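You operate a simulated robot arm through the tools that you are given. There is no shell and no other tool.

The job below is to be done with a simulated two-armed robot. You get a single attempt, and the scene is never put back.

## Task
Close up the cupboard bench: hinged lid, both catches, swing arm, drawer.
Fine: lid down, catches locked, swing arm and drawer shut.

It is judged by the outcome, as a careful person would: the job done as asked, and still so three seconds after it is handed in. It fails if anything else is knocked over, pushed out of place, dropped, spilled or broken. A push-on lid holds only when it is set on centred and level and pressed home; a screw cap is set on level and turned clockwise until tight.

## Robot
Two 7-joint arms with fingered hands on one trunk that stands fixed in place. Base frame: the origin is at the foot of the trunk, x ahead of it, y to its left, z up. Units: cm, degrees, N and s.
The left shoulder is at [2.1, 26.9, 114.7], the right one opposite. Payload 5 kg a hand.
Tool frame (each hand has its own): the origin (TCP) lies between the finger pads and is the grasp point; the fingertips stand 4.2 cm ahead of it; z points along the fingers, y is the line along which they close. Largest opening 20.8 cm; the body of the gripper starts 11.9 cm behind the TCP. The gripper is a hand of 4 fingers: y runs from the thumb to the fingers, the wrist lies at [0, 0, -31.7] in the tool frame.
Orientation is told as [roll, pitch, yaw] about the base's x, y, z axes, in that order, counted from this pose: with the fingers straight down and closing along the base's y, the tool's x points along the base's -x, its y along +y and its z along -z.

## Interface
- The arms move only by the tool servo_tool. It takes "left_rows", "right_rows" or both (then of equal length, played together; a hand with none holds still); each is a list of rows, each an object (a shift or turn left out is 0) with "turn": the turn, a rotation vector about the base's x, y, z in degrees, a list of three; "offset": the shift along the base's x, y, z in cm, a list of three. In form: [{"turn": [wx, wy, wz], "offset": [x, y, z]}, ...]. A call has 1 to 20 rows; each row shifts and turns the commanded pose from where the row before left it. Each row takes 0.2 s and may step no farther than 5 cm and 8.6 degrees from the row before; otherwise, the whole call is refused. Where a pose cannot be reached the arm comes as near as it can. A force on the tool above 60 N (or 10 N above the force at the start of the call, whichever is more), or a blocked arm, ends the call early, and 0.2 s more pass. In this call time passes only in rows, and 0.2 s behind the last. The reply holds the time, the measured pose of the TCP, the force on the tool along the base axes, the opening and the grip force, in the units named above and with some noise, with the torque about the TCP (base axes, N m) and any sound that the robot's microphone picked up.
- Cameras (640 x 400 px; columns grow to the right, rows downward): "scene" is now at [16.5, 2.19, 144.32]; the picture's right is [0.24, -0.97, 0.00], its down [-0.26, -0.06, -0.96] and it looks along [0.94, 0.23, -0.27] (base axes); focal length 297 px, centre (320, 200). "left" rides on the left gripper at [-9.3, 0.1, -14.6] in its tool frame; the picture's right is [-0.01, -1.00, 0.00], its down [0.84, -0.01, -0.54] and it looks along [0.54, -0.01, 0.84] (tool axes); focal length 280 px, centre (320, 200). "right" rides on the right gripper at [9.4, 0.1, -14.6] in its tool frame; the picture's right is [-0.02, 1.00, 0.00], its down [-0.84, -0.01, -0.54] and it looks along [-0.54, -0.01, 0.84] (tool axes); focal length 280 px, centre (320, 200). There is no depth. A picture from a camera that has moved, and an enlarged one, comes with that camera's place and axes in the base frame and with its lens.
- capture(camera): a new picture of that camera. No time passes.
- lift_body(by): slides the trunk up (or, below 0, down) by that many cm; the arms and the scene camera ride with it, the base frame stays. It gives what a move gives, with no picture.
- move_fingers(finger1, finger2, finger3, thumb_bend, hand): sets how far each is bent, from 0 (flat) to 1 (curled in); at 0.3 the hand is open as for a grip, at 0.7 the pads meet at the TCP. One left out holds its place. A second passes; each finger stops where it meets its share of the squeeze, and holds until it gets a number again. It is the only way to open and close the hand. It gives what a move gives, with no picture; readings hold the bend of each and the force on the fingers (four entries, about 0 where the hand has none), thumb and palm.
- turn_head(pan, tilt): turns the head with the scene camera to pan (to the left, within 80 degrees either way) and tilt (down, from -29 to 69), counted from straight ahead of the robot. It gives what a move gives.
- close_up(camera, box): a new picture of the part [left, top, right, bottom] of that camera's present view, enlarged. No time passes.
- finish_job(): hands the job in; it is judged then, once.

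Nothing tells you positions but the pictures and the camera data. Unless the task says otherwise, let go and move clear before handing in.

The tools are called after "Emit:" as name(argument=value, ...) on one line, values as JSON. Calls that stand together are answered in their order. servo_tool: Moves the arms, as the interface text tells. Its arguments: {"type":"object","properties":{"left_rows":{"type":"array"},"right_rows":{"type":"array"}},"required":[]} The other tools are called the same way: lift_body (by) slides the trunk up or down; move_fingers (finger1, finger2, finger3, thumb_bend, hand) moves the fingers one by one; turn_head (pan, tilt) turns the head that bears the scene camera; capture (camera) takes a picture; close_up (camera, box) takes an enlarged picture of a part of a camera's view; finish_job () hands the job in.

At the start:

```text
t: 0.0
left_position: [69.51, 50.37, 124.26]
left_ee_rot: [0.0, 0.0, 17.5]
left_wrist_force: [0.5, -0.3, 0.3]
left_ft_torque: [0.0, -0.01, -0.02]
left_grip_width: 20.79
left_gripper_force: 0.2
left_shape: jaw
left_bend: [0.3, 0.3, 0.3, 0.3]
left_finger forces: [0.0, 0.0, 0.0, 0.0, 0.0, 0.0]
right_position: [46.67, -0.02, 133.17]
right_ee_rot: [-0.1, 0.0, 17.5]
right_wrist_force: [0.0, 0.8, 0.2]
right_ft_torque: [-0.02, 0.03, 0.0]
right_grip_width: 20.76
right_gripper_force: 0.0
right_shape: jaw
right_bend: [0.3, 0.3, 0.3, 0.3]
right_finger forces: [0.0, 0.1, 0.0, 0.0, 0.0, 0.0]
trunk travel left (down, up): [-52.5, 9.6]
head pan, tilt: [13.7, 15.5]
```

scene: 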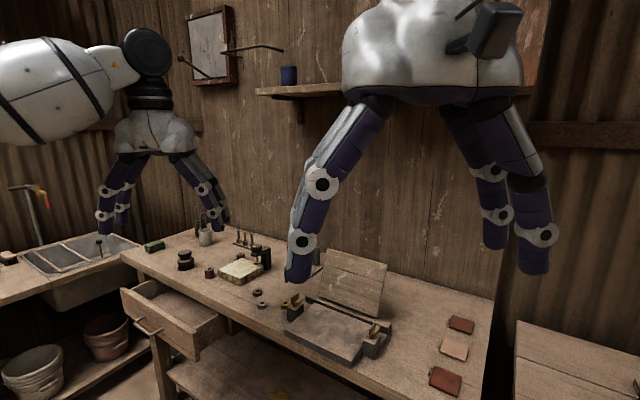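
right: 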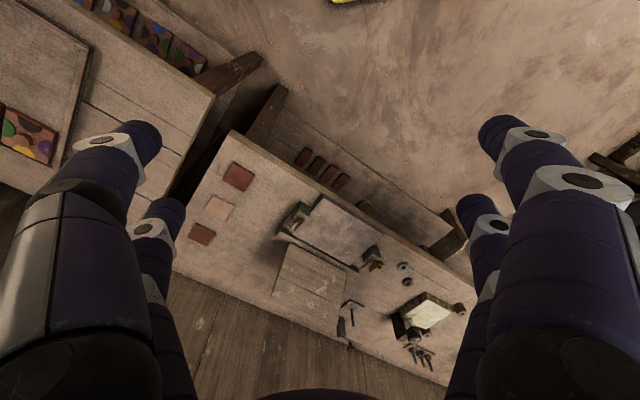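
left: 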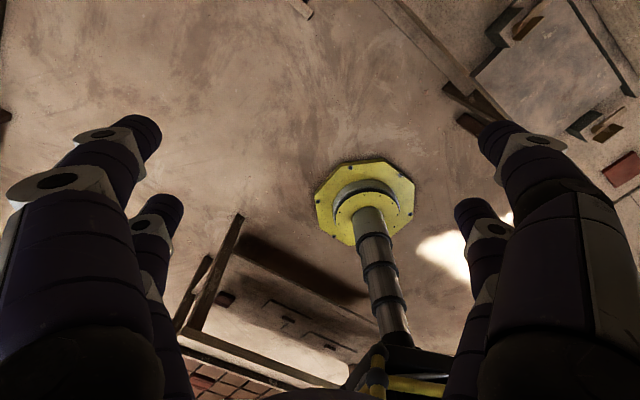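

I see a workbench with a hinged lid standing open behind a box with two catches, an open drawer at the left front, and a swing arm on the wall that may be the one meant. I'll look closer before moving anything.

Emit:
close_up(camera="scene", box=[260, 230, 420, 380])

Emit:
close_up(camera="scene", box=[100, 220, 280, 380])

Emit:
close_up(camera="scene", box=[150, 0, 320, 110])

Emit:
close_up(camera="right", box=[180, 130, 480, 400])

```text
2.67 times, centred on (340, 305) of scene
camera zoom: at [16.5, 2.19, 144.32], right [0.24, -0.97, 0.0], down [-0.26, -0.06, -0.96], along [0.94, 0.23, -0.27], focal length 792 px, centre (267, -80)
```

zoom: 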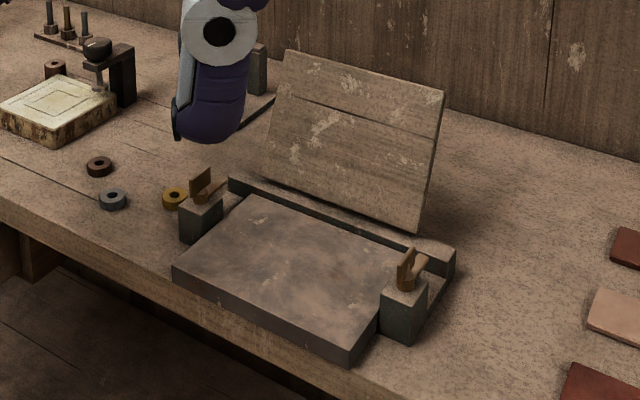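

```text
2.50 times, centred on (190, 300) of scene
camera zoom: at [16.5, 2.19, 144.32], right [0.24, -0.97, 0.0], down [-0.26, -0.06, -0.96], along [0.94, 0.23, -0.27], focal length 742 px, centre (645, -50)
```

zoom: 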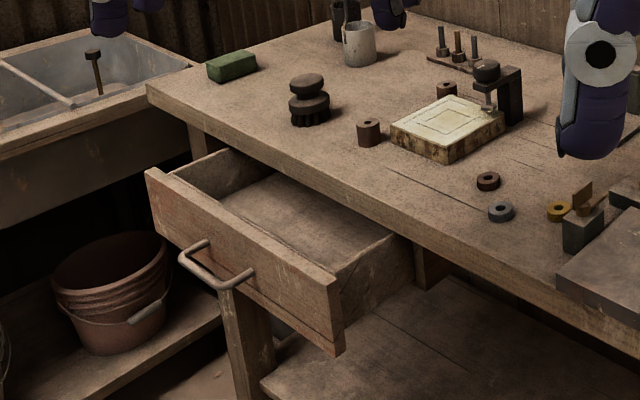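

```text
3.64 times, centred on (235, 55) of scene
camera zoom: at [16.5, 2.19, 144.32], right [0.24, -0.97, 0.0], down [-0.26, -0.06, -0.96], along [0.94, 0.23, -0.27], focal length 1080 px, centre (629, 727)
```

zoom: 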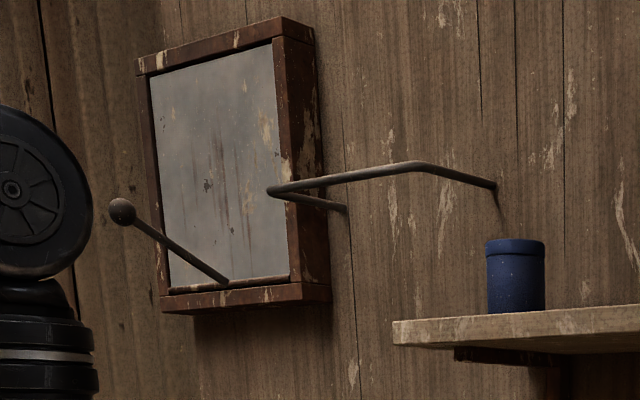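

```text
1.48 times, centred on (330, 265) of right
camera zoom: at [37.65, -2.74, 147.75], right [-0.29, 0.96, 0.0], down [0.81, 0.24, 0.54], along [0.52, 0.15, -0.84], focal length 415 px, centre (305, 104)
```

zoom: 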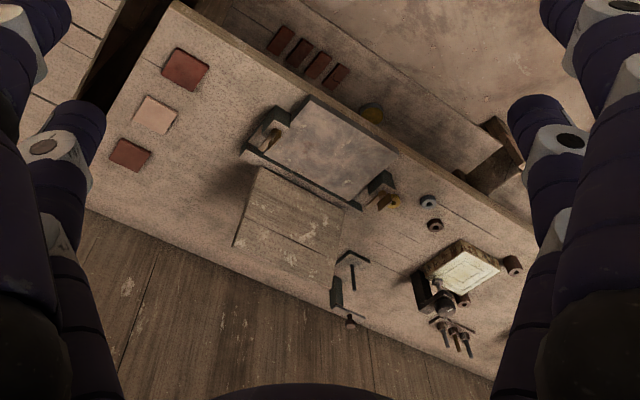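

The right hand hides the area behind the lid, where there seems to be a second small arm on a post. I'll move the right hand to the right to clear the view.

Emit:
servo_tool(right_rows=[{"offset": [-1, -5, 0]}, {"offset": [-1, -5, 0]}, {"offset": [-1, -5, 0]}, {"offset": [-1, -5, 0]}, {"offset": [-1, -5, 0]}, {"offset": [-1, -5, 0]}, {"offset": [-1, -5, 0]}])

Emit:
turn_head(pan=13.7, tilt=35)

Emit:
capture(camera="scene")

Emit:
capture(camera="right")

```text
refused: row 1 steps farther than a row can; nothing moved
```

```text
t: 0.8
left_position: [69.52, 50.37, 124.23]
left_ee_rot: [0.0, 0.1, 17.6]
left_wrist_force: [-0.4, -0.1, -0.3]
left_ft_torque: [0.01, 0.01, -0.01]
left_grip_width: 20.79
left_gripper_force: 0.1
left_shape: jaw
left_bend: [0.3, 0.3, 0.3, 0.3]
left_finger forces: [0.0, 0.0, 0.0, 0.0, 0.0, 0.0]
right_position: [46.76, -0.04, 133.06]
right_ee_rot: [0.0, 0.0, 17.4]
right_wrist_force: [-0.3, 0.4, 0.0]
right_ft_torque: [0.0, 0.01, -0.01]
right_grip_width: 20.77
right_gripper_force: 0.0
right_shape: jaw
right_bend: [0.3, 0.3, 0.3, 0.3]
right_finger forces: [0.0, 0.0, 0.0, 0.0, 0.0, 0.0]
trunk travel left (down, up): [-52.5, 9.6]
head pan, tilt: [13.7, 35.0]
```

```text
taken
camera scene: at [15.98, 2.06, 141.21], right [0.24, -0.97, 0.0], down [-0.56, -0.14, -0.82], along [0.8, 0.19, -0.57], focal length 297 px, centre (320, 200)
```

scene: 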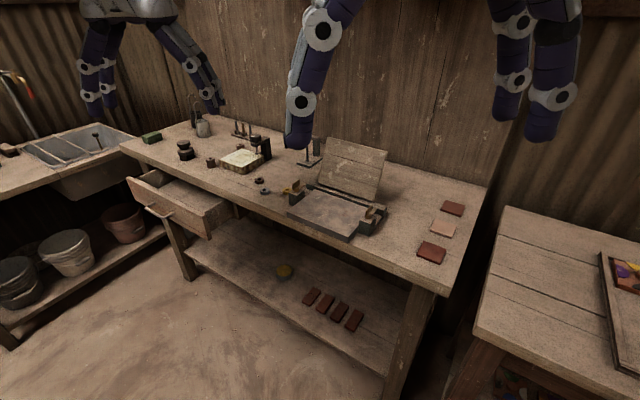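

```text
taken
camera right: at [37.65, -2.74, 147.75], right [-0.29, 0.96, 0.0], down [0.81, 0.24, 0.54], along [0.52, 0.15, -0.84], focal length 280 px, centre (320, 200)
```

right: 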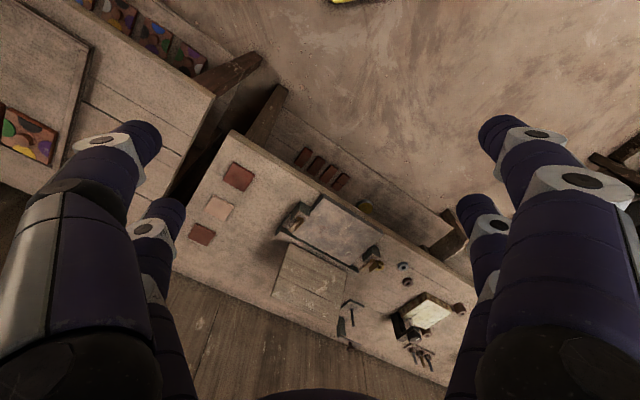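

The table is now in full view; the item behind the lid is still hidden by a finger. I'll move the right hand aside with smaller steps.

Emit:
servo_tool(right_rows=[{"offset": [-1, -4.5, 0]}, {"offset": [-1, -4.5, 0]}, {"offset": [-1, -4.5, 0]}, {"offset": [-1, -4.5, 0]}, {"offset": [-1, -4.5, 0]}, {"offset": [-1, -4.5, 0]}, {"offset": [-1, -4.5, 0]}])

Emit:
capture(camera="scene")

Emit:
close_up(camera="scene", box=[240, 110, 400, 250])

Emit:
close_up(camera="scene", box=[110, 100, 300, 250])

Emit:
close_up(camera="scene", box=[270, 125, 340, 175])

```text
t: 2.4
left_position: [69.42, 50.14, 124.33]
left_ee_rot: [0.0, -0.1, 17.3]
left_wrist_force: [-0.5, -1.8, 1.7]
left_ft_torque: [0.22, -0.08, 0.0]
left_grip_width: 20.79
left_gripper_force: 0.0
left_shape: jaw
left_bend: [0.3, 0.3, 0.3, 0.3]
left_finger forces: [0.1, 0.1, 0.0, 0.0, 0.0, 0.1]
right_position: [39.62, -31.35, 133.33]
right_ee_rot: [0.1, -0.1, 17.3]
right_wrist_force: [-0.9, -1.8, 0.7]
right_ft_torque: [0.17, -0.03, -0.02]
right_grip_width: 20.81
right_gripper_force: 0.0
right_shape: jaw
right_bend: [0.3, 0.3, 0.3, 0.3]
right_finger forces: [0.1, 0.0, 0.0, 0.0, 0.1, 0.0]
trunk travel left (down, up): [-52.5, 9.6]
head pan, tilt: [13.7, 35.0]
```

```text
taken
camera scene: at [15.94, 1.91, 141.22], right [0.24, -0.97, 0.0], down [-0.56, -0.13, -0.82], along [0.8, 0.19, -0.57], focal length 297 px, centre (320, 200)
```

scene: 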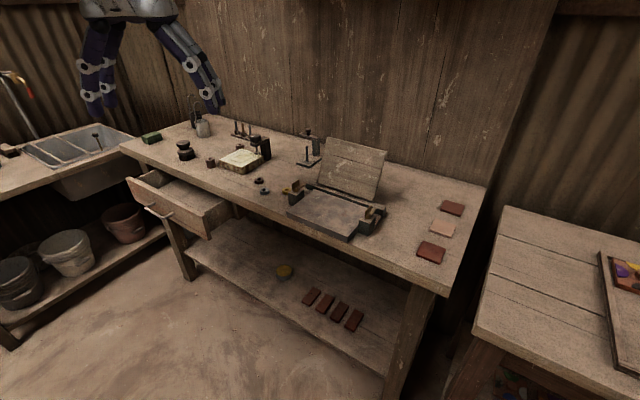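

```text
2.86 times, centred on (320, 180) of scene
camera zoom: at [15.94, 1.91, 141.22], right [0.24, -0.97, 0.0], down [-0.56, -0.13, -0.82], along [0.8, 0.19, -0.57], focal length 849 px, centre (320, 257)
```

zoom: 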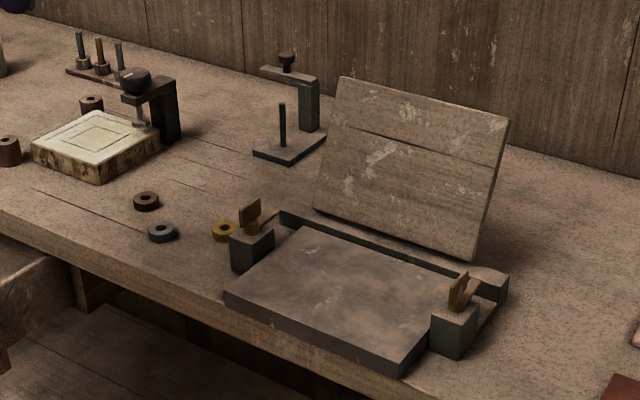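

```text
2.67 times, centred on (205, 175) of scene
camera zoom: at [15.94, 1.91, 141.22], right [0.24, -0.97, 0.0], down [-0.56, -0.13, -0.82], along [0.8, 0.19, -0.57], focal length 792 px, centre (627, 267)
```

zoom: 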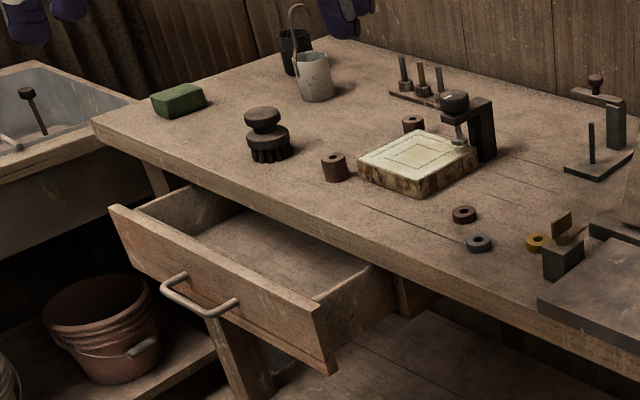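

```text
8.00 times, centred on (305, 150) of scene
camera zoom: at [15.94, 1.91, 141.22], right [0.24, -0.97, 0.0], down [-0.56, -0.13, -0.82], along [0.8, 0.19, -0.57], focal length 2376 px, centre (440, 600)
```

zoom: 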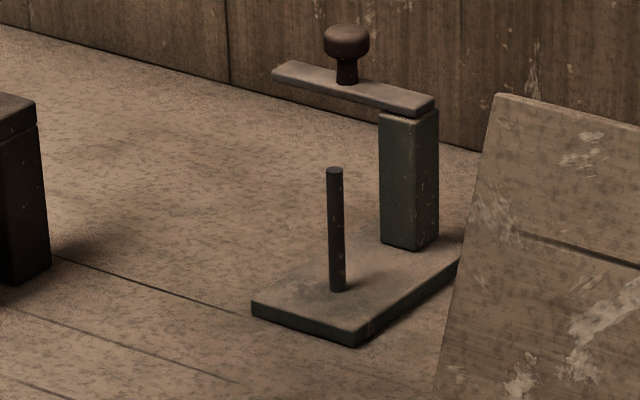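

The bench top is about z=90. The lid stands at its hinge behind the slab frame with a catch block at each end, and the small post with an arm and knob behind the lid's left is likely the swing arm. Next I'll get detailed views of the catches, arm and drawer.

Emit:
close_up(camera="scene", box=[275, 170, 325, 210])

Emit:
close_up(camera="scene", box=[345, 190, 400, 235])

Emit:
close_up(camera="scene", box=[220, 110, 300, 180])

Emit:
close_up(camera="scene", box=[120, 150, 240, 250])

```text
10.00 times, centred on (300, 190) of scene
camera zoom: at [15.94, 1.91, 141.22], right [0.24, -0.97, 0.0], down [-0.56, -0.13, -0.82], along [0.8, 0.19, -0.57], focal length 2970 px, centre (520, 300)
```

zoom: 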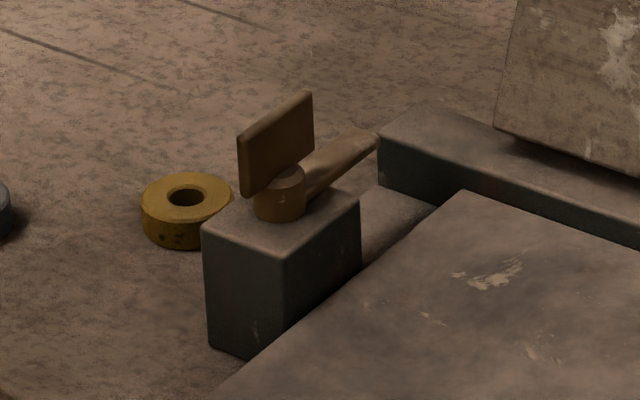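

```text
8.89 times, centred on (372, 212) of scene
camera zoom: at [15.94, 1.91, 141.22], right [0.24, -0.97, 0.0], down [-0.56, -0.13, -0.82], along [0.8, 0.19, -0.57], focal length 2640 px, centre (-147, 89)
```

zoom: 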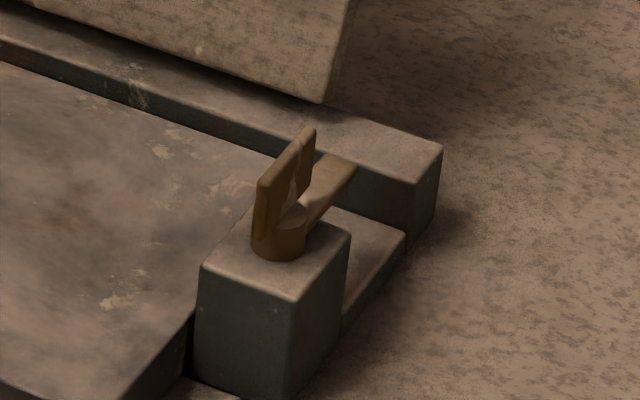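

```text
5.71 times, centred on (260, 145) of scene
camera zoom: at [15.94, 1.91, 141.22], right [0.24, -0.97, 0.0], down [-0.56, -0.13, -0.82], along [0.8, 0.19, -0.57], focal length 1697 px, centre (663, 514)
```

zoom: 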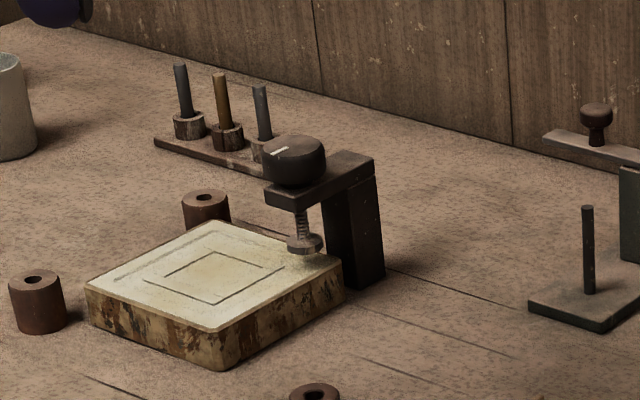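

```text
4.00 times, centred on (180, 200) of scene
camera zoom: at [15.94, 1.91, 141.22], right [0.24, -0.97, 0.0], down [-0.56, -0.13, -0.82], along [0.8, 0.19, -0.57], focal length 1188 px, centre (880, 200)
```

zoom: 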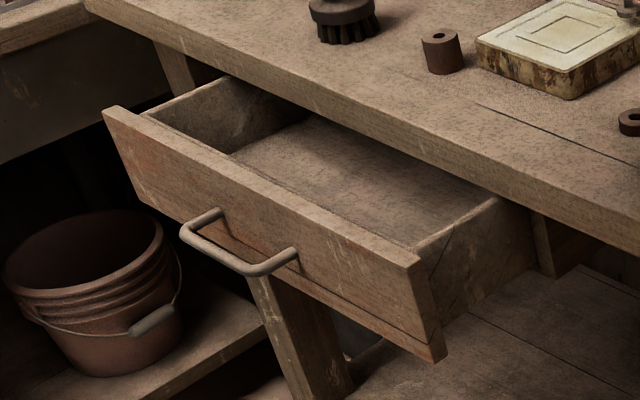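

The catches are turn-buttons on blocks, with arms pointing back that must swing in over the lid once it is down. The swing arm pivots on a post at about [115, 27, 98], points left and should swing over its pin. I'll now check how my fingers look when closed, for use as a pusher.

Emit:
move_fingers(hand="right", finger1=0.7, finger2=0.7, finger3=0.7, thumb_bend=0.7)

Emit:
turn_head(pan=-50, tilt=15)

Emit:
capture(camera="scene")

Emit:
capture(camera="right")

```text
t: 3.4
left_position: [69.55, 50.45, 124.25]
left_ee_rot: [0.0, 0.0, 17.5]
left_wrist_force: [0.6, -0.3, 1.0]
left_ft_torque: [-0.04, 0.04, 0.02]
left_grip_width: 20.77
left_gripper_force: 0.0
left_shape: jaw
left_bend: [0.3, 0.3, 0.3, 0.3]
left_finger forces: [0.1, 0.0, 0.1, 0.0, 0.0, 0.1]
right_position: [39.62, -31.26, 133.42]
right_ee_rot: [-0.1, -0.1, 17.5]
right_wrist_force: [0.3, 1.1, -0.1]
right_ft_torque: [-0.04, 0.03, 0.02]
right_grip_width: 1.09
right_gripper_force: 0.0
right_shape: fingers
right_bend: [0.7, 0.7, 0.7, 0.7]
right_finger forces: [0.1, 0.1, 0.0, 0.0, 0.0, 0.1]
trunk travel left (down, up): [-52.5, 9.6]
head pan, tilt: [13.7, 35.0]
```

```text
t: 4.8
left_position: [69.55, 50.39, 124.25]
left_ee_rot: [0.1, 0.0, 17.4]
left_wrist_force: [-0.1, -0.2, 0.4]
left_ft_torque: [0.0, -0.02, 0.01]
left_grip_width: 20.78
left_gripper_force: 0.1
left_shape: jaw
left_bend: [0.3, 0.3, 0.3, 0.3]
left_finger forces: [0.0, 0.1, 0.1, 0.1, 0.0, 0.0]
right_position: [39.68, -31.14, 133.38]
right_ee_rot: [0.1, 0.0, 17.5]
right_wrist_force: [-1.0, 0.4, 0.5]
right_ft_torque: [0.03, -0.01, 0.0]
right_grip_width: 1.09
right_gripper_force: 0.2
right_shape: fingers
right_bend: [0.7, 0.7, 0.7, 0.7]
right_finger forces: [0.0, 0.0, 0.0, 0.1, 0.0, 0.1]
trunk travel left (down, up): [-52.5, 9.6]
head pan, tilt: [-50.0, 15.0]
```

```text
taken
camera scene: at [13.44, -7.17, 144.4], right [-0.77, -0.64, 0.0], down [-0.17, 0.2, -0.97], along [0.62, -0.74, -0.26], focal length 297 px, centre (320, 200)
```

scene: 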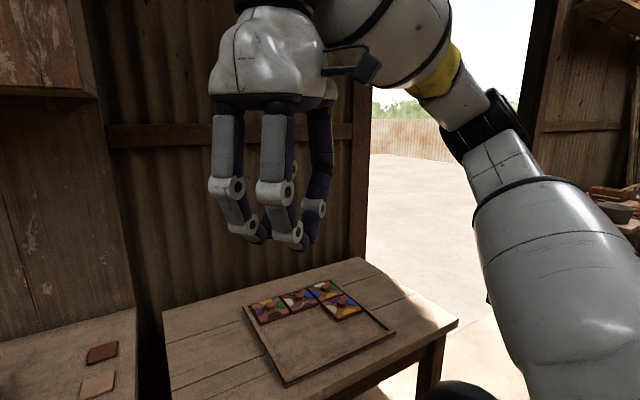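

```text
taken
camera right: at [30.51, -33.97, 147.89], right [-0.29, 0.96, 0.0], down [0.81, 0.24, 0.54], along [0.52, 0.15, -0.84], focal length 280 px, centre (320, 200)
```

right: 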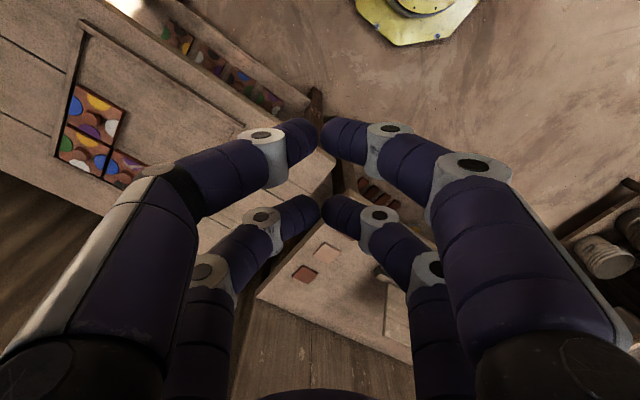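

Closed, the hand shows two pairs of fingers spaced about 6.5 cm along tool x. I'll try curling all but one finger to get a slim probe, and see which finger is which.

Emit:
move_fingers(hand="right", finger1=0.4, finger2=1.0, finger3=1.0, thumb_bend=1.0)

Emit:
capture(camera="scene")

Emit:
capture(camera="right")

```text
t: 5.8
left_position: [69.45, 50.41, 124.13]
left_ee_rot: [0.0, 0.0, 17.5]
left_wrist_force: [-0.6, -0.4, -0.6]
left_ft_torque: [0.02, 0.02, 0.0]
left_grip_width: 20.77
left_gripper_force: 0.0
left_shape: jaw
left_bend: [0.3, 0.3, 0.3, 0.3]
left_finger forces: [0.1, 0.0, 0.0, 0.0, 0.0, 0.0]
right_position: [39.62, -31.21, 133.34]
right_ee_rot: [0.0, 0.1, 17.6]
right_wrist_force: [-0.7, 0.4, -0.2]
right_ft_torque: [-0.01, -0.04, 0.0]
right_grip_width: 7.03
right_gripper_force: 0.1
right_shape: fingers
right_bend: [0.4, 0.72, 0.72, 1.0]
right_finger forces: [0.0, 0.1, 0.0, 0.0, 0.0, 0.1]
trunk travel left (down, up): [-52.5, 9.6]
head pan, tilt: [-50.0, 15.0]
```

```text
taken
camera scene: at [13.43, -7.18, 144.4], right [-0.77, -0.64, 0.0], down [-0.17, 0.2, -0.97], along [0.62, -0.74, -0.26], focal length 297 px, centre (320, 200)
```

scene: 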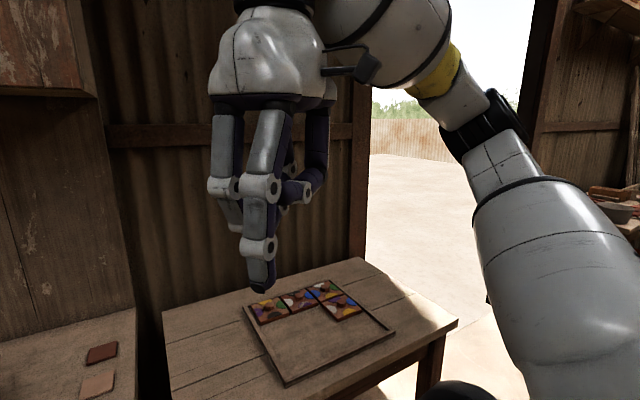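

```text
taken
camera right: at [30.51, -33.98, 147.88], right [-0.29, 0.96, 0.0], down [0.81, 0.24, 0.54], along [0.52, 0.15, -0.84], focal length 280 px, centre (320, 200)
```

right: 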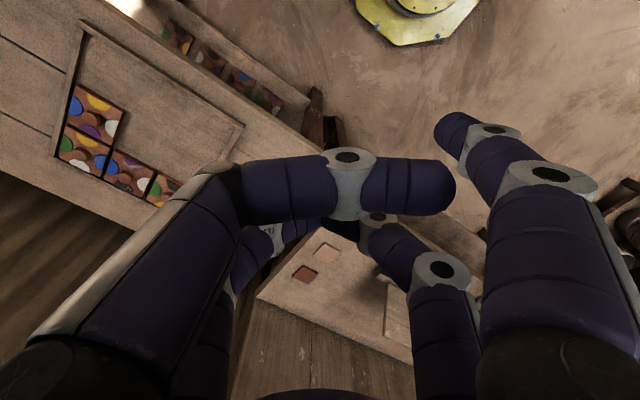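

Finger 1 sits at tool (+x, +y), the thumb at (+x, −y), and fingers 2 and 3 form the other pair. With everything at 0.7 the two pairs make a fork with a gap of about 4.5 cm along x, good for caging the lid's edge. I'll form the fork and take the right hand to a viewing pose on the lid's right, tilted 45° to the left.

Emit:
move_fingers(hand="right", finger1=0.7, finger2=0.7, finger3=0.7, thumb_bend=0.7)

Emit:
servo_tool(right_rows=[{"offset": [2.5, 1.2, -0.6], "turn": [0, 0, -7.1]}, {"offset": [2.5, 1.2, -0.6], "turn": [0, 0, -7.1]}, {"offset": [2.5, 1.2, -0.6], "turn": [0, 0, -7.1]}, {"offset": [2.5, 1.2, -0.6], "turn": [0, 0, -7.1]}, {"offset": [2.5, 1.2, -0.6], "turn": [0, 0, -7.1]}, {"offset": [2.5, 1.2, -0.6], "turn": [7.13, -2.32, 0]}, {"offset": [2.5, 1.2, -0.6], "turn": [7.13, -2.32, 0]}, {"offset": [2.5, 1.2, -0.6], "turn": [7.13, -2.32, 0]}, {"offset": [2.5, 1.2, -0.6], "turn": [7.13, -2.32, 0]}, {"offset": [2.5, 1.2, -0.6], "turn": [7.13, -2.32, 0]}, {"offset": [2.5, 1.2, -0.6], "turn": [7.13, -2.32, 0]}, {"offset": [2.5, 1.2, -0.6]}])

Emit:
turn_head(pan=5, tilt=32)

Emit:
capture(camera="scene")

Emit:
capture(camera="right")

```text
t: 6.8
left_position: [69.46, 50.35, 124.22]
left_ee_rot: [-0.1, 0.0, 17.4]
left_wrist_force: [0.3, -0.4, -0.3]
left_ft_torque: [0.02, -0.02, -0.01]
left_grip_width: 20.76
left_gripper_force: 0.0
left_shape: jaw
left_bend: [0.3, 0.3, 0.3, 0.3]
left_finger forces: [0.1, 0.0, 0.1, 0.0, 0.1, 0.1]
right_position: [39.61, -31.32, 133.32]
right_ee_rot: [0.1, 0.0, 17.5]
right_wrist_force: [0.1, -0.2, -0.4]
right_ft_torque: [0.0, 0.01, 0.0]
right_grip_width: 1.08
right_gripper_force: 0.1
right_shape: fingers
right_bend: [0.7, 0.7, 0.7, 0.7]
right_finger forces: [0.0, 0.1, 0.1, 0.0, 0.0, 0.0]
trunk travel left (down, up): [-52.5, 9.6]
head pan, tilt: [-50.0, 15.0]
```

```text
t: 9.4
left_position: [69.56, 50.58, 124.06]
left_ee_rot: [-0.1, 0.1, 17.6]
left_wrist_force: [0.9, 1.2, -2.2]
left_ft_torque: [-0.16, 0.09, 0.03]
left_grip_width: 20.8
left_gripper_force: 0.1
left_shape: jaw
left_bend: [0.3, 0.3, 0.3, 0.3]
left_finger forces: [0.0, 0.0, 0.0, 0.0, 0.1, 0.0]
right_position: [69.55, -16.71, 125.88]
right_ee_rot: [45.1, 0.0, -18.0]
right_wrist_force: [0.7, 0.5, 0.7]
right_ft_torque: [-0.09, 0.04, 0.07]
right_grip_width: 1.1
right_gripper_force: 0.0
right_shape: fingers
right_bend: [0.7, 0.7, 0.7, 0.7]
right_finger forces: [0.0, 0.0, 0.0, 0.0, 0.0, 0.1]
trunk travel left (down, up): [-52.5, 9.6]
head pan, tilt: [-50.0, 15.0]
```

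```text
t: 10.6
left_position: [69.52, 50.44, 124.17]
left_ee_rot: [-0.1, 0.0, 17.5]
left_wrist_force: [-1.3, 0.5, 0.2]
left_ft_torque: [-0.01, -0.02, 0.03]
left_grip_width: 20.79
left_gripper_force: 0.0
left_shape: jaw
left_bend: [0.3, 0.3, 0.3, 0.3]
left_finger forces: [0.0, 0.1, 0.0, 0.1, 0.0, 0.0]
right_position: [69.5, -16.89, 125.9]
right_ee_rot: [45.0, 0.1, -18.0]
right_wrist_force: [-0.4, 0.7, 0.2]
right_ft_torque: [-0.03, -0.03, -0.02]
right_grip_width: 1.09
right_gripper_force: 0.1
right_shape: fingers
right_bend: [0.7, 0.7, 0.7, 0.7]
right_finger forces: [0.0, 0.0, 0.1, 0.0, 0.1, 0.0]
trunk travel left (down, up): [-52.5, 9.6]
head pan, tilt: [5.0, 32.0]
```

```text
taken
camera scene: at [16.35, 0.77, 141.67], right [0.09, -1.0, 0.0], down [-0.53, -0.05, -0.85], along [0.84, 0.07, -0.53], focal length 297 px, centre (320, 200)
```

scene: 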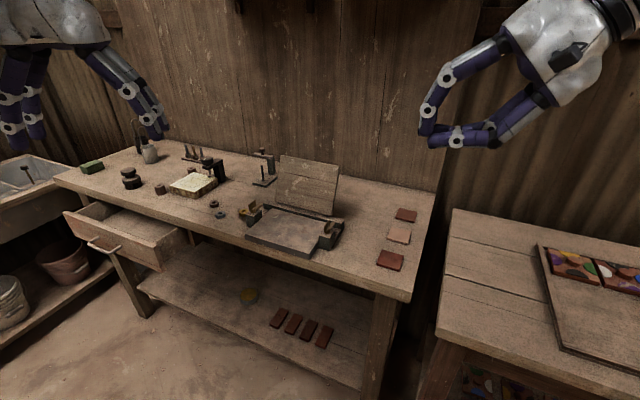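

```text
taken
camera right: at [57.34, -23.79, 136.32], right [0.23, 0.67, 0.71], down [0.68, -0.63, 0.37], along [0.69, 0.39, -0.6], focal length 280 px, centre (320, 200)
```

right: 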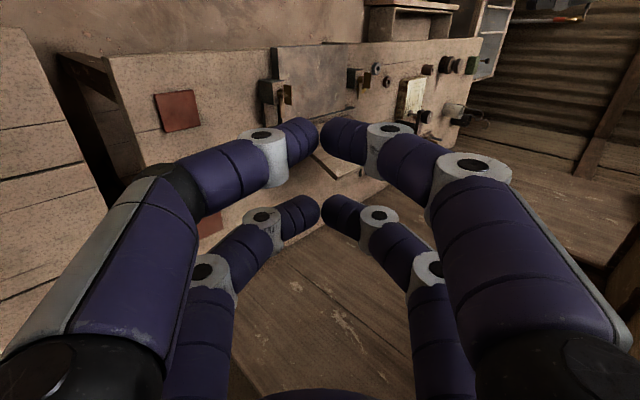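

The pose was reached and the projection of my fingertips matches the picture. Now I'll take enlarged views to triangulate the lid, catches and table height.

Emit:
close_up(camera="scene", box=[225, 140, 425, 275])

Emit:
close_up(camera="right", box=[140, 30, 480, 240])

```text
2.96 times, centred on (325, 208) of scene
camera zoom: at [16.35, 0.77, 141.67], right [0.09, -1.0, 0.0], down [-0.53, -0.05, -0.85], along [0.84, 0.07, -0.53], focal length 880 px, centre (305, 178)
```

zoom: 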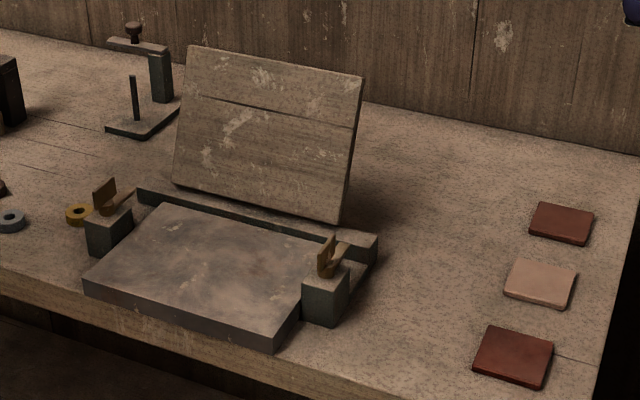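

```text
1.88 times, centred on (310, 135) of right
camera zoom: at [57.34, -23.79, 136.32], right [0.23, 0.67, 0.71], down [0.68, -0.63, 0.37], along [0.69, 0.39, -0.6], focal length 528 px, centre (339, 322)
```

zoom: 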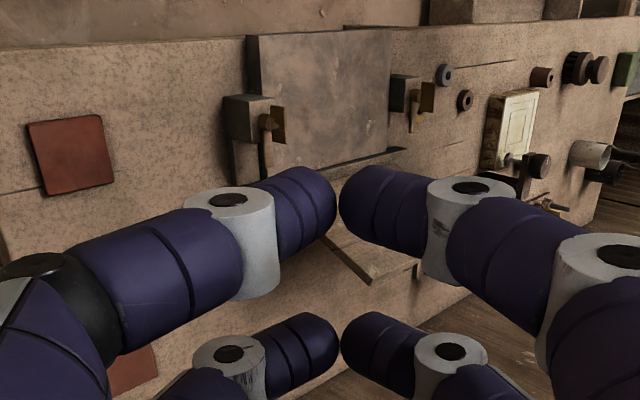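

Triangulation gives the right catch hub at about [78.0, 4.1, 93.2], the left at [86, 26.5, 92.7], and the slab top at z≈90. The table is turned about −18°, and the lid's top right corner is near [91.8, 1.5, 105.6]. I'll bring the fork to a standoff above that corner and look again.

Emit:
servo_tool(right_rows=[{"offset": [3.3, 1.75, -1.4]}, {"offset": [3.3, 1.75, -1.4]}, {"offset": [3.3, 1.75, -1.4]}, {"offset": [3.3, 1.75, -1.4]}, {"offset": [3.3, 1.75, -1.4]}, {"offset": [3.3, 1.75, -1.4]}])

Emit:
close_up(camera="scene", box=[225, 100, 425, 235])

Emit:
capture(camera="right")

```text
t: 12.0
left_position: [69.45, 50.45, 124.09]
left_ee_rot: [-0.1, 0.1, 17.5]
left_wrist_force: [0.5, 0.4, -1.0]
left_ft_torque: [-0.1, 0.06, -0.03]
left_grip_width: 20.77
left_gripper_force: 0.1
left_shape: jaw
left_bend: [0.3, 0.3, 0.3, 0.3]
left_finger forces: [0.1, 0.0, 0.0, 0.1, 0.0, 0.1]
right_position: [89.52, -6.34, 117.32]
right_ee_rot: [45.0, 0.0, -18.0]
right_wrist_force: [-0.3, 0.1, 1.1]
right_ft_torque: [-0.06, 0.03, 0.01]
right_grip_width: 1.08
right_gripper_force: 0.0
right_shape: fingers
right_bend: [0.7, 0.7, 0.7, 0.7]
right_finger forces: [0.1, 0.1, 0.1, 0.0, 0.0, 0.0]
trunk travel left (down, up): [-52.5, 9.6]
head pan, tilt: [5.0, 32.0]
```

```text
2.96 times, centred on (325, 168) of scene
camera zoom: at [16.38, 0.83, 141.66], right [0.09, -1.0, 0.0], down [-0.53, -0.05, -0.85], along [0.84, 0.07, -0.53], focal length 880 px, centre (305, 296)
```

zoom: 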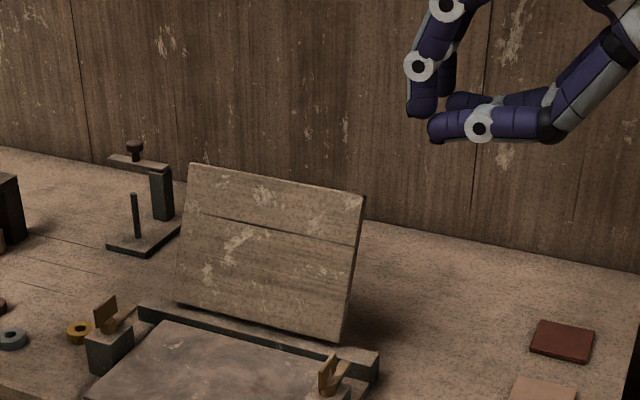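

```text
taken
camera right: at [77.42, -13.36, 127.77], right [0.23, 0.67, 0.71], down [0.68, -0.63, 0.37], along [0.69, 0.39, -0.6], focal length 280 px, centre (320, 200)
```

right: 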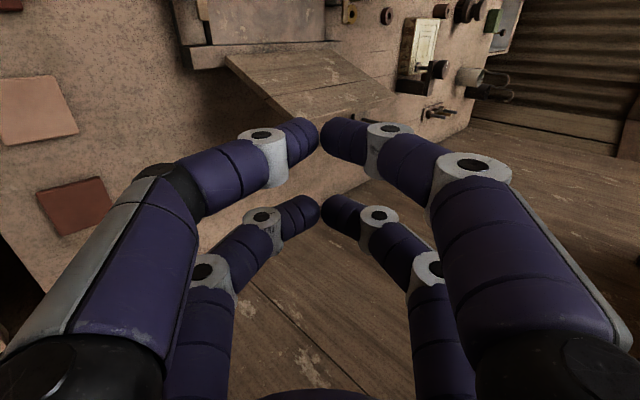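

The lid's corner appears where predicted in the right hand's view. I'll advance most of the way and check that the lid edge enters the slot.

Emit:
servo_tool(right_rows=[{"offset": [0.66, 2.12, -2.34]}, {"offset": [0.66, 2.12, -2.34]}, {"offset": [0.33, 1.06, -1.17]}])

Emit:
close_up(camera="scene", box=[265, 120, 425, 240])

Emit:
close_up(camera="right", box=[160, 0, 480, 240])

```text
t: 12.8
left_position: [69.72, 50.36, 124.1]
left_ee_rot: [0.0, -0.1, 17.5]
left_wrist_force: [0.0, 1.3, -1.1]
left_ft_torque: [-0.06, 0.08, 0.0]
left_grip_width: 20.78
left_gripper_force: 0.1
left_shape: jaw
left_bend: [0.3, 0.3, 0.3, 0.3]
left_finger forces: [0.0, 0.0, 0.0, 0.1, 0.0, 0.0]
right_position: [91.14, -1.19, 111.46]
right_ee_rot: [44.9, 0.0, -18.0]
right_wrist_force: [0.6, 0.1, 1.0]
right_ft_torque: [0.01, 0.02, 0.02]
right_grip_width: 1.11
right_gripper_force: 0.1
right_shape: fingers
right_bend: [0.7, 0.7, 0.7, 0.7]
right_finger forces: [0.0, 0.1, 0.0, 0.0, 0.0, 0.0]
trunk travel left (down, up): [-52.5, 9.6]
head pan, tilt: [5.0, 32.0]
```

```text
3.33 times, centred on (345, 180) of scene
camera zoom: at [16.4, 0.8, 141.65], right [0.09, -1.0, 0.0], down [-0.53, -0.05, -0.85], along [0.84, 0.07, -0.53], focal length 990 px, centre (237, 267)
```

zoom: 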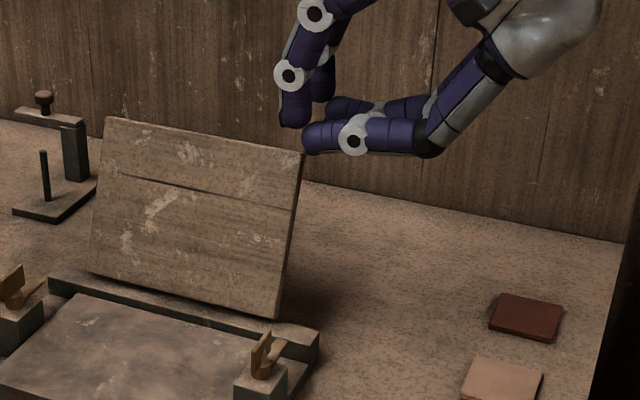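

```text
1.67 times, centred on (320, 120) of right
camera zoom: at [78.89, -8.12, 121.9], right [0.23, 0.67, 0.71], down [0.68, -0.63, 0.37], along [0.69, 0.39, -0.6], focal length 467 px, centre (320, 333)
```

zoom: 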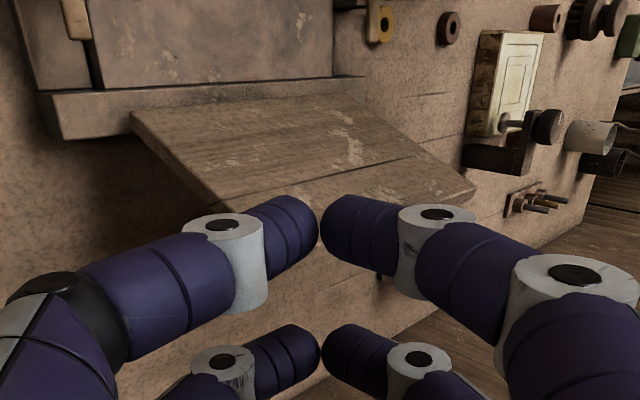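

The lid's top edge runs from about [92, 1, 105.6] to [98, 19.6, 105.6]. I'll advance half of what remains and check the clearance.

Emit:
servo_tool(right_rows=[{"offset": [0.6, 1.3, -1.45]}, {"offset": [0.6, 1.3, -1.45]}])

Emit:
close_up(camera="scene", box=[285, 120, 405, 210])

Emit:
close_up(camera="right", box=[200, 60, 440, 240])

```text
t: 13.4
left_position: [69.47, 50.38, 124.23]
left_ee_rot: [0.0, 0.1, 17.5]
left_wrist_force: [0.7, -0.9, -0.8]
left_ft_torque: [0.01, 0.04, 0.01]
left_grip_width: 20.81
left_gripper_force: 0.1
left_shape: jaw
left_bend: [0.3, 0.3, 0.3, 0.3]
left_finger forces: [0.0, 0.0, 0.0, 0.0, 0.0, 0.0]
right_position: [92.29, 1.14, 108.9]
right_ee_rot: [45.0, 0.0, -18.1]
right_wrist_force: [0.9, 0.0, 0.5]
right_ft_torque: [-0.04, 0.02, 0.03]
right_grip_width: 1.06
right_gripper_force: 0.1
right_shape: fingers
right_bend: [0.7, 0.7, 0.7, 0.7]
right_finger forces: [0.0, 0.0, 0.0, 0.1, 0.0, 0.0]
trunk travel left (down, up): [-52.5, 9.6]
head pan, tilt: [5.0, 32.0]
```

```text
4.44 times, centred on (345, 165) of scene
camera zoom: at [16.35, 0.76, 141.67], right [0.09, -1.0, 0.0], down [-0.53, -0.05, -0.85], along [0.84, 0.07, -0.53], focal length 1320 px, centre (209, 356)
```

zoom: 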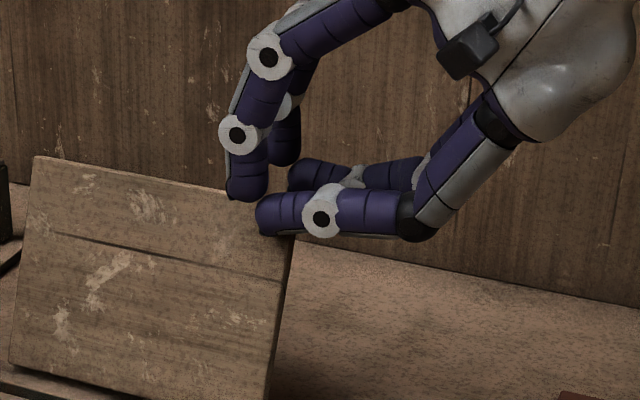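

```text
2.22 times, centred on (320, 150) of right
camera zoom: at [80.12, -5.75, 119.25], right [0.23, 0.67, 0.71], down [0.68, -0.63, 0.37], along [0.7, 0.39, -0.6], focal length 623 px, centre (320, 311)
```

zoom: 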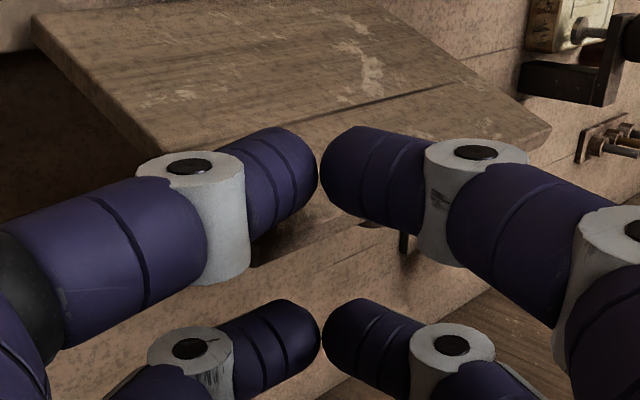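

The lid's corner shows between the front and back finger pairs, so the fork is lined up. I'll slide it on.

Emit:
servo_tool(right_rows=[{"offset": [0.5, 1.4, -1.6]}, {"offset": [0.5, 1.4, -1.6]}])

Emit:
close_up(camera="scene", box=[285, 120, 405, 210])

Emit:
close_up(camera="right", box=[200, 60, 440, 240])

```text
t: 14.0
left_position: [69.49, 50.39, 124.24]
left_ee_rot: [0.0, 0.0, 17.4]
left_wrist_force: [0.0, 0.9, -0.8]
left_ft_torque: [-0.01, 0.02, 0.0]
left_grip_width: 20.78
left_gripper_force: 0.1
left_shape: jaw
left_bend: [0.3, 0.3, 0.3, 0.3]
left_finger forces: [0.0, 0.0, 0.0, 0.1, 0.1, 0.0]
right_position: [93.21, 4.09, 105.74]
right_ee_rot: [45.0, 0.0, -17.9]
right_wrist_force: [0.2, -0.3, -0.3]
right_ft_torque: [0.02, 0.0, 0.06]
right_grip_width: 1.07
right_gripper_force: 0.6
right_shape: fingers
right_bend: [0.7, 0.7, 0.7, 0.7]
right_finger forces: [0.1, 0.0, 0.1, 0.1, 0.6, 0.1]
trunk travel left (down, up): [-52.5, 9.6]
head pan, tilt: [5.0, 32.0]
```

```text
4.44 times, centred on (345, 165) of scene
camera zoom: at [16.37, 0.76, 141.66], right [0.09, -1.0, 0.0], down [-0.53, -0.05, -0.85], along [0.84, 0.07, -0.53], focal length 1320 px, centre (209, 356)
```

zoom: 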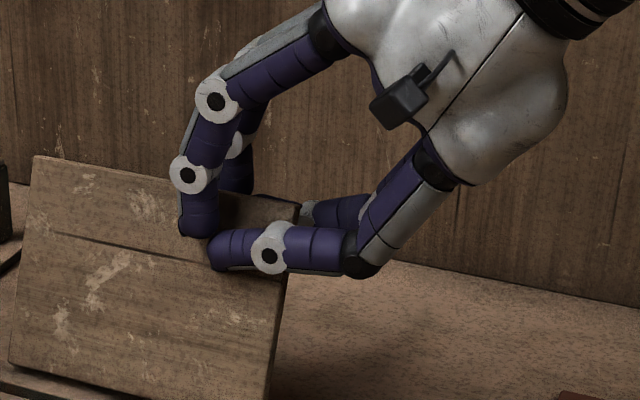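

```text
2.22 times, centred on (320, 150) of right
camera zoom: at [81.01, -2.69, 116.15], right [0.23, 0.67, 0.71], down [0.68, -0.63, 0.37], along [0.69, 0.39, -0.6], focal length 623 px, centre (320, 311)
```

zoom: 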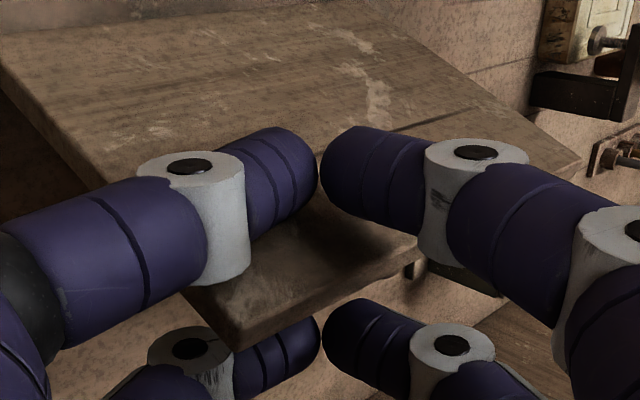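

The lid is caged between the two finger pairs. I'll swing it forward along its hinge arc while turning the hand with it, starting with the first half.

Emit:
servo_tool(right_rows=[{"offset": [-1.49, 0.485, 0.41], "turn": [-1.92, -5.9, 0]}, {"offset": [-1.54, 0.5, 0.24], "turn": [-1.92, -5.9, 0]}, {"offset": [-1.55, 0.5, 0.06], "turn": [-1.92, -5.9, 0]}, {"offset": [-1.55, 0.5, -0.12], "turn": [-1.92, -5.9, 0]}, {"offset": [-1.52, 0.49, -0.3], "turn": [-1.92, -5.9, 0]}])

Emit:
close_up(camera="scene", box=[245, 110, 405, 230])

Emit:
capture(camera="right")

```text
t: 15.2
left_position: [69.49, 50.35, 124.15]
left_ee_rot: [0.0, 0.0, 17.5]
left_wrist_force: [0.2, -0.2, -0.7]
left_ft_torque: [0.0, 0.02, -0.02]
left_grip_width: 20.78
left_gripper_force: 0.0
left_shape: jaw
left_bend: [0.3, 0.3, 0.3, 0.3]
left_finger forces: [0.0, 0.0, 0.1, 0.1, 0.0, 0.0]
right_position: [85.91, 6.45, 106.06]
right_ee_rot: [45.1, -31.1, -18.1]
right_wrist_force: [1.0, -0.4, 0.1]
right_ft_torque: [-0.08, 0.14, 0.12]
right_grip_width: 1.06
right_gripper_force: 0.5
right_shape: fingers
right_bend: [0.7, 0.7, 0.7, 0.7]
right_finger forces: [0.0, 0.0, 0.1, 0.0, 0.3, 0.0]
trunk travel left (down, up): [-52.5, 9.6]
head pan, tilt: [5.0, 32.0]
```

```text
3.33 times, centred on (325, 170) of scene
camera zoom: at [16.39, 0.76, 141.66], right [0.09, -1.0, 0.0], down [-0.53, -0.05, -0.85], along [0.84, 0.07, -0.53], focal length 990 px, centre (303, 300)
```

zoom: 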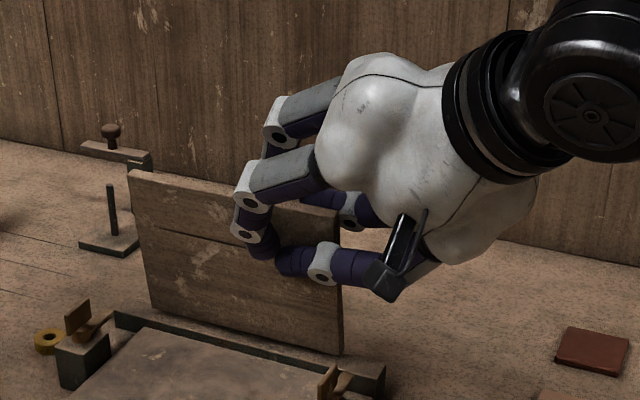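

```text
taken
camera right: at [69.84, 0.85, 110.02], right [-0.12, 0.78, 0.61], down [0.38, -0.54, 0.75], along [0.92, 0.32, -0.24], focal length 280 px, centre (320, 200)
```

right: 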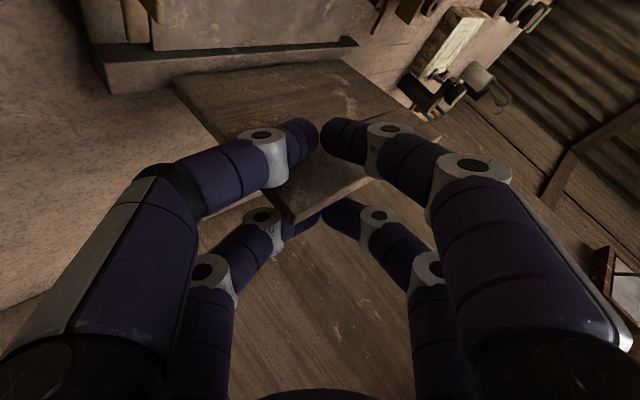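

The lid is about upright and following. I'll continue the arc.

Emit:
servo_tool(right_rows=[{"offset": [-1.49, 0.485, -0.47], "turn": [-1.92, -5.9, 0]}, {"offset": [-1.43, 0.46, -0.64], "turn": [-1.92, -5.9, 0]}, {"offset": [-1.35, 0.44, -0.8], "turn": [-1.92, -5.9, 0]}])

Emit:
close_up(camera="scene", box=[245, 110, 405, 230])

Emit:
capture(camera="right")

```text
t: 16.0
left_position: [69.57, 50.3, 124.09]
left_ee_rot: [0.0, 0.0, 17.4]
left_wrist_force: [0.3, 0.9, 0.0]
left_ft_torque: [-0.03, 0.1, 0.02]
left_grip_width: 20.82
left_gripper_force: 0.1
left_shape: jaw
left_bend: [0.3, 0.3, 0.3, 0.3]
left_finger forces: [0.0, 0.0, 0.0, 0.0, 0.0, 0.1]
right_position: [81.64, 7.89, 104.09]
right_ee_rot: [45.1, -49.8, -18.2]
right_wrist_force: [1.3, -0.1, 0.9]
right_ft_torque: [-0.03, 0.22, 0.1]
right_grip_width: 1.08
right_gripper_force: 0.4
right_shape: fingers
right_bend: [0.7, 0.7, 0.7, 0.7]
right_finger forces: [0.1, 0.1, 0.0, 0.0, 0.8, 0.0]
trunk travel left (down, up): [-52.5, 9.6]
head pan, tilt: [5.0, 32.0]
```

```text
3.33 times, centred on (325, 170) of scene
camera zoom: at [16.4, 0.77, 141.66], right [0.09, -1.0, 0.0], down [-0.53, -0.05, -0.85], along [0.84, 0.07, -0.53], focal length 990 px, centre (303, 300)
```

zoom: 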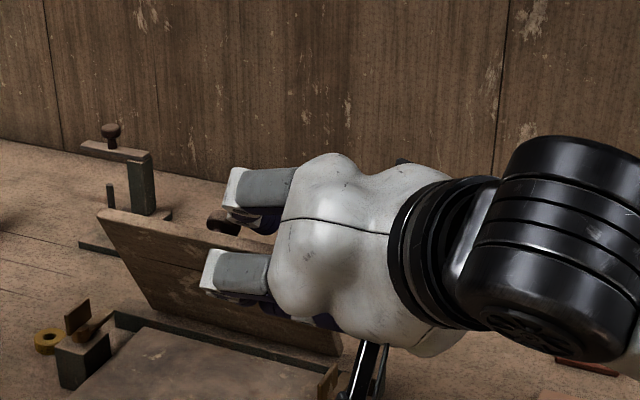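

```text
taken
camera right: at [64.99, 2.48, 103.67], right [-0.28, 0.84, 0.47], down [0.13, -0.45, 0.88], along [0.95, 0.31, 0.02], focal length 280 px, centre (320, 200)
```

right: 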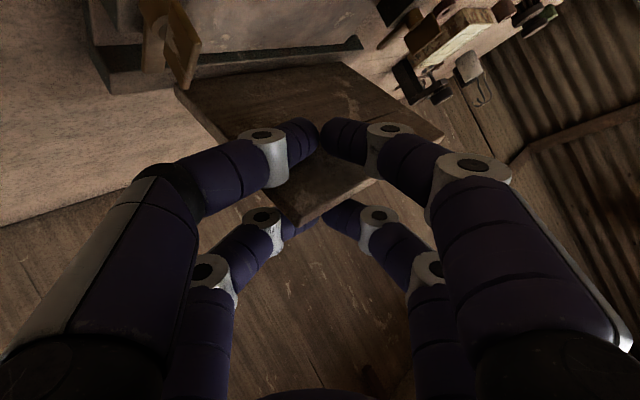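

The lid is tipping forward at about 30° past vertical, still caged with tiny forces. I'll go on to about 45°.

Emit:
servo_tool(right_rows=[{"offset": [-1.26, 0.41, -0.95], "turn": [-1.92, -5.9, 0]}, {"offset": [-1.16, 0.38, -1.08], "turn": [-1.92, -5.9, 0]}])

Emit:
capture(camera="scene")

Emit:
capture(camera="right")

```text
t: 16.6
left_position: [69.53, 50.48, 124.35]
left_ee_rot: [-0.1, 0.0, 17.6]
left_wrist_force: [-0.8, -0.2, -0.4]
left_ft_torque: [-0.01, 0.02, -0.01]
left_grip_width: 20.8
left_gripper_force: 0.0
left_shape: jaw
left_bend: [0.3, 0.3, 0.3, 0.3]
left_finger forces: [0.1, 0.1, 0.0, 0.0, 0.0, 0.1]
right_position: [79.25, 8.66, 102.02]
right_ee_rot: [45.1, -62.2, -18.2]
right_wrist_force: [0.1, -0.8, -0.3]
right_ft_torque: [-0.07, 0.17, 0.08]
right_grip_width: 1.05
right_gripper_force: 0.1
right_shape: fingers
right_bend: [0.7, 0.7, 0.7, 0.7]
right_finger forces: [0.0, 0.0, 0.1, 0.1, 1.1, 0.0]
trunk travel left (down, up): [-52.5, 9.6]
head pan, tilt: [5.0, 32.0]
```

```text
taken
camera scene: at [16.35, 0.75, 141.67], right [0.09, -1.0, 0.0], down [-0.53, -0.05, -0.85], along [0.84, 0.07, -0.53], focal length 297 px, centre (320, 200)
```

scene: 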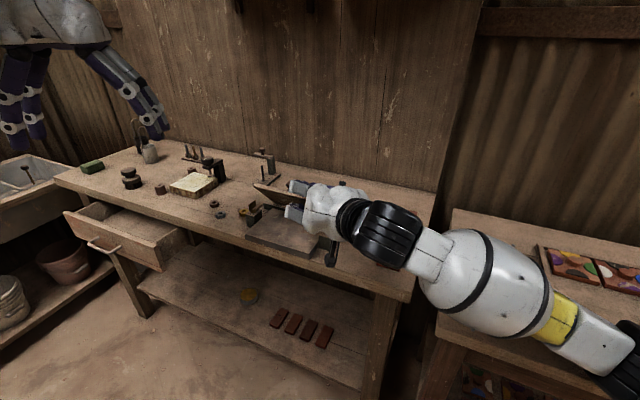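

```text
taken
camera right: at [63.04, 3.12, 98.62], right [-0.37, 0.86, 0.34], down [-0.06, -0.39, 0.92], along [0.93, 0.32, 0.2], focal length 280 px, centre (320, 200)
```

right: 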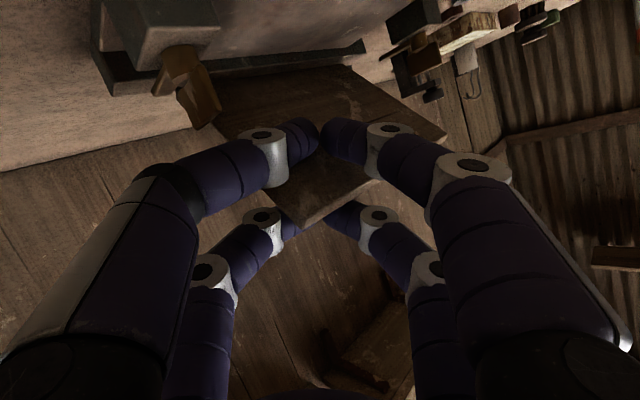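

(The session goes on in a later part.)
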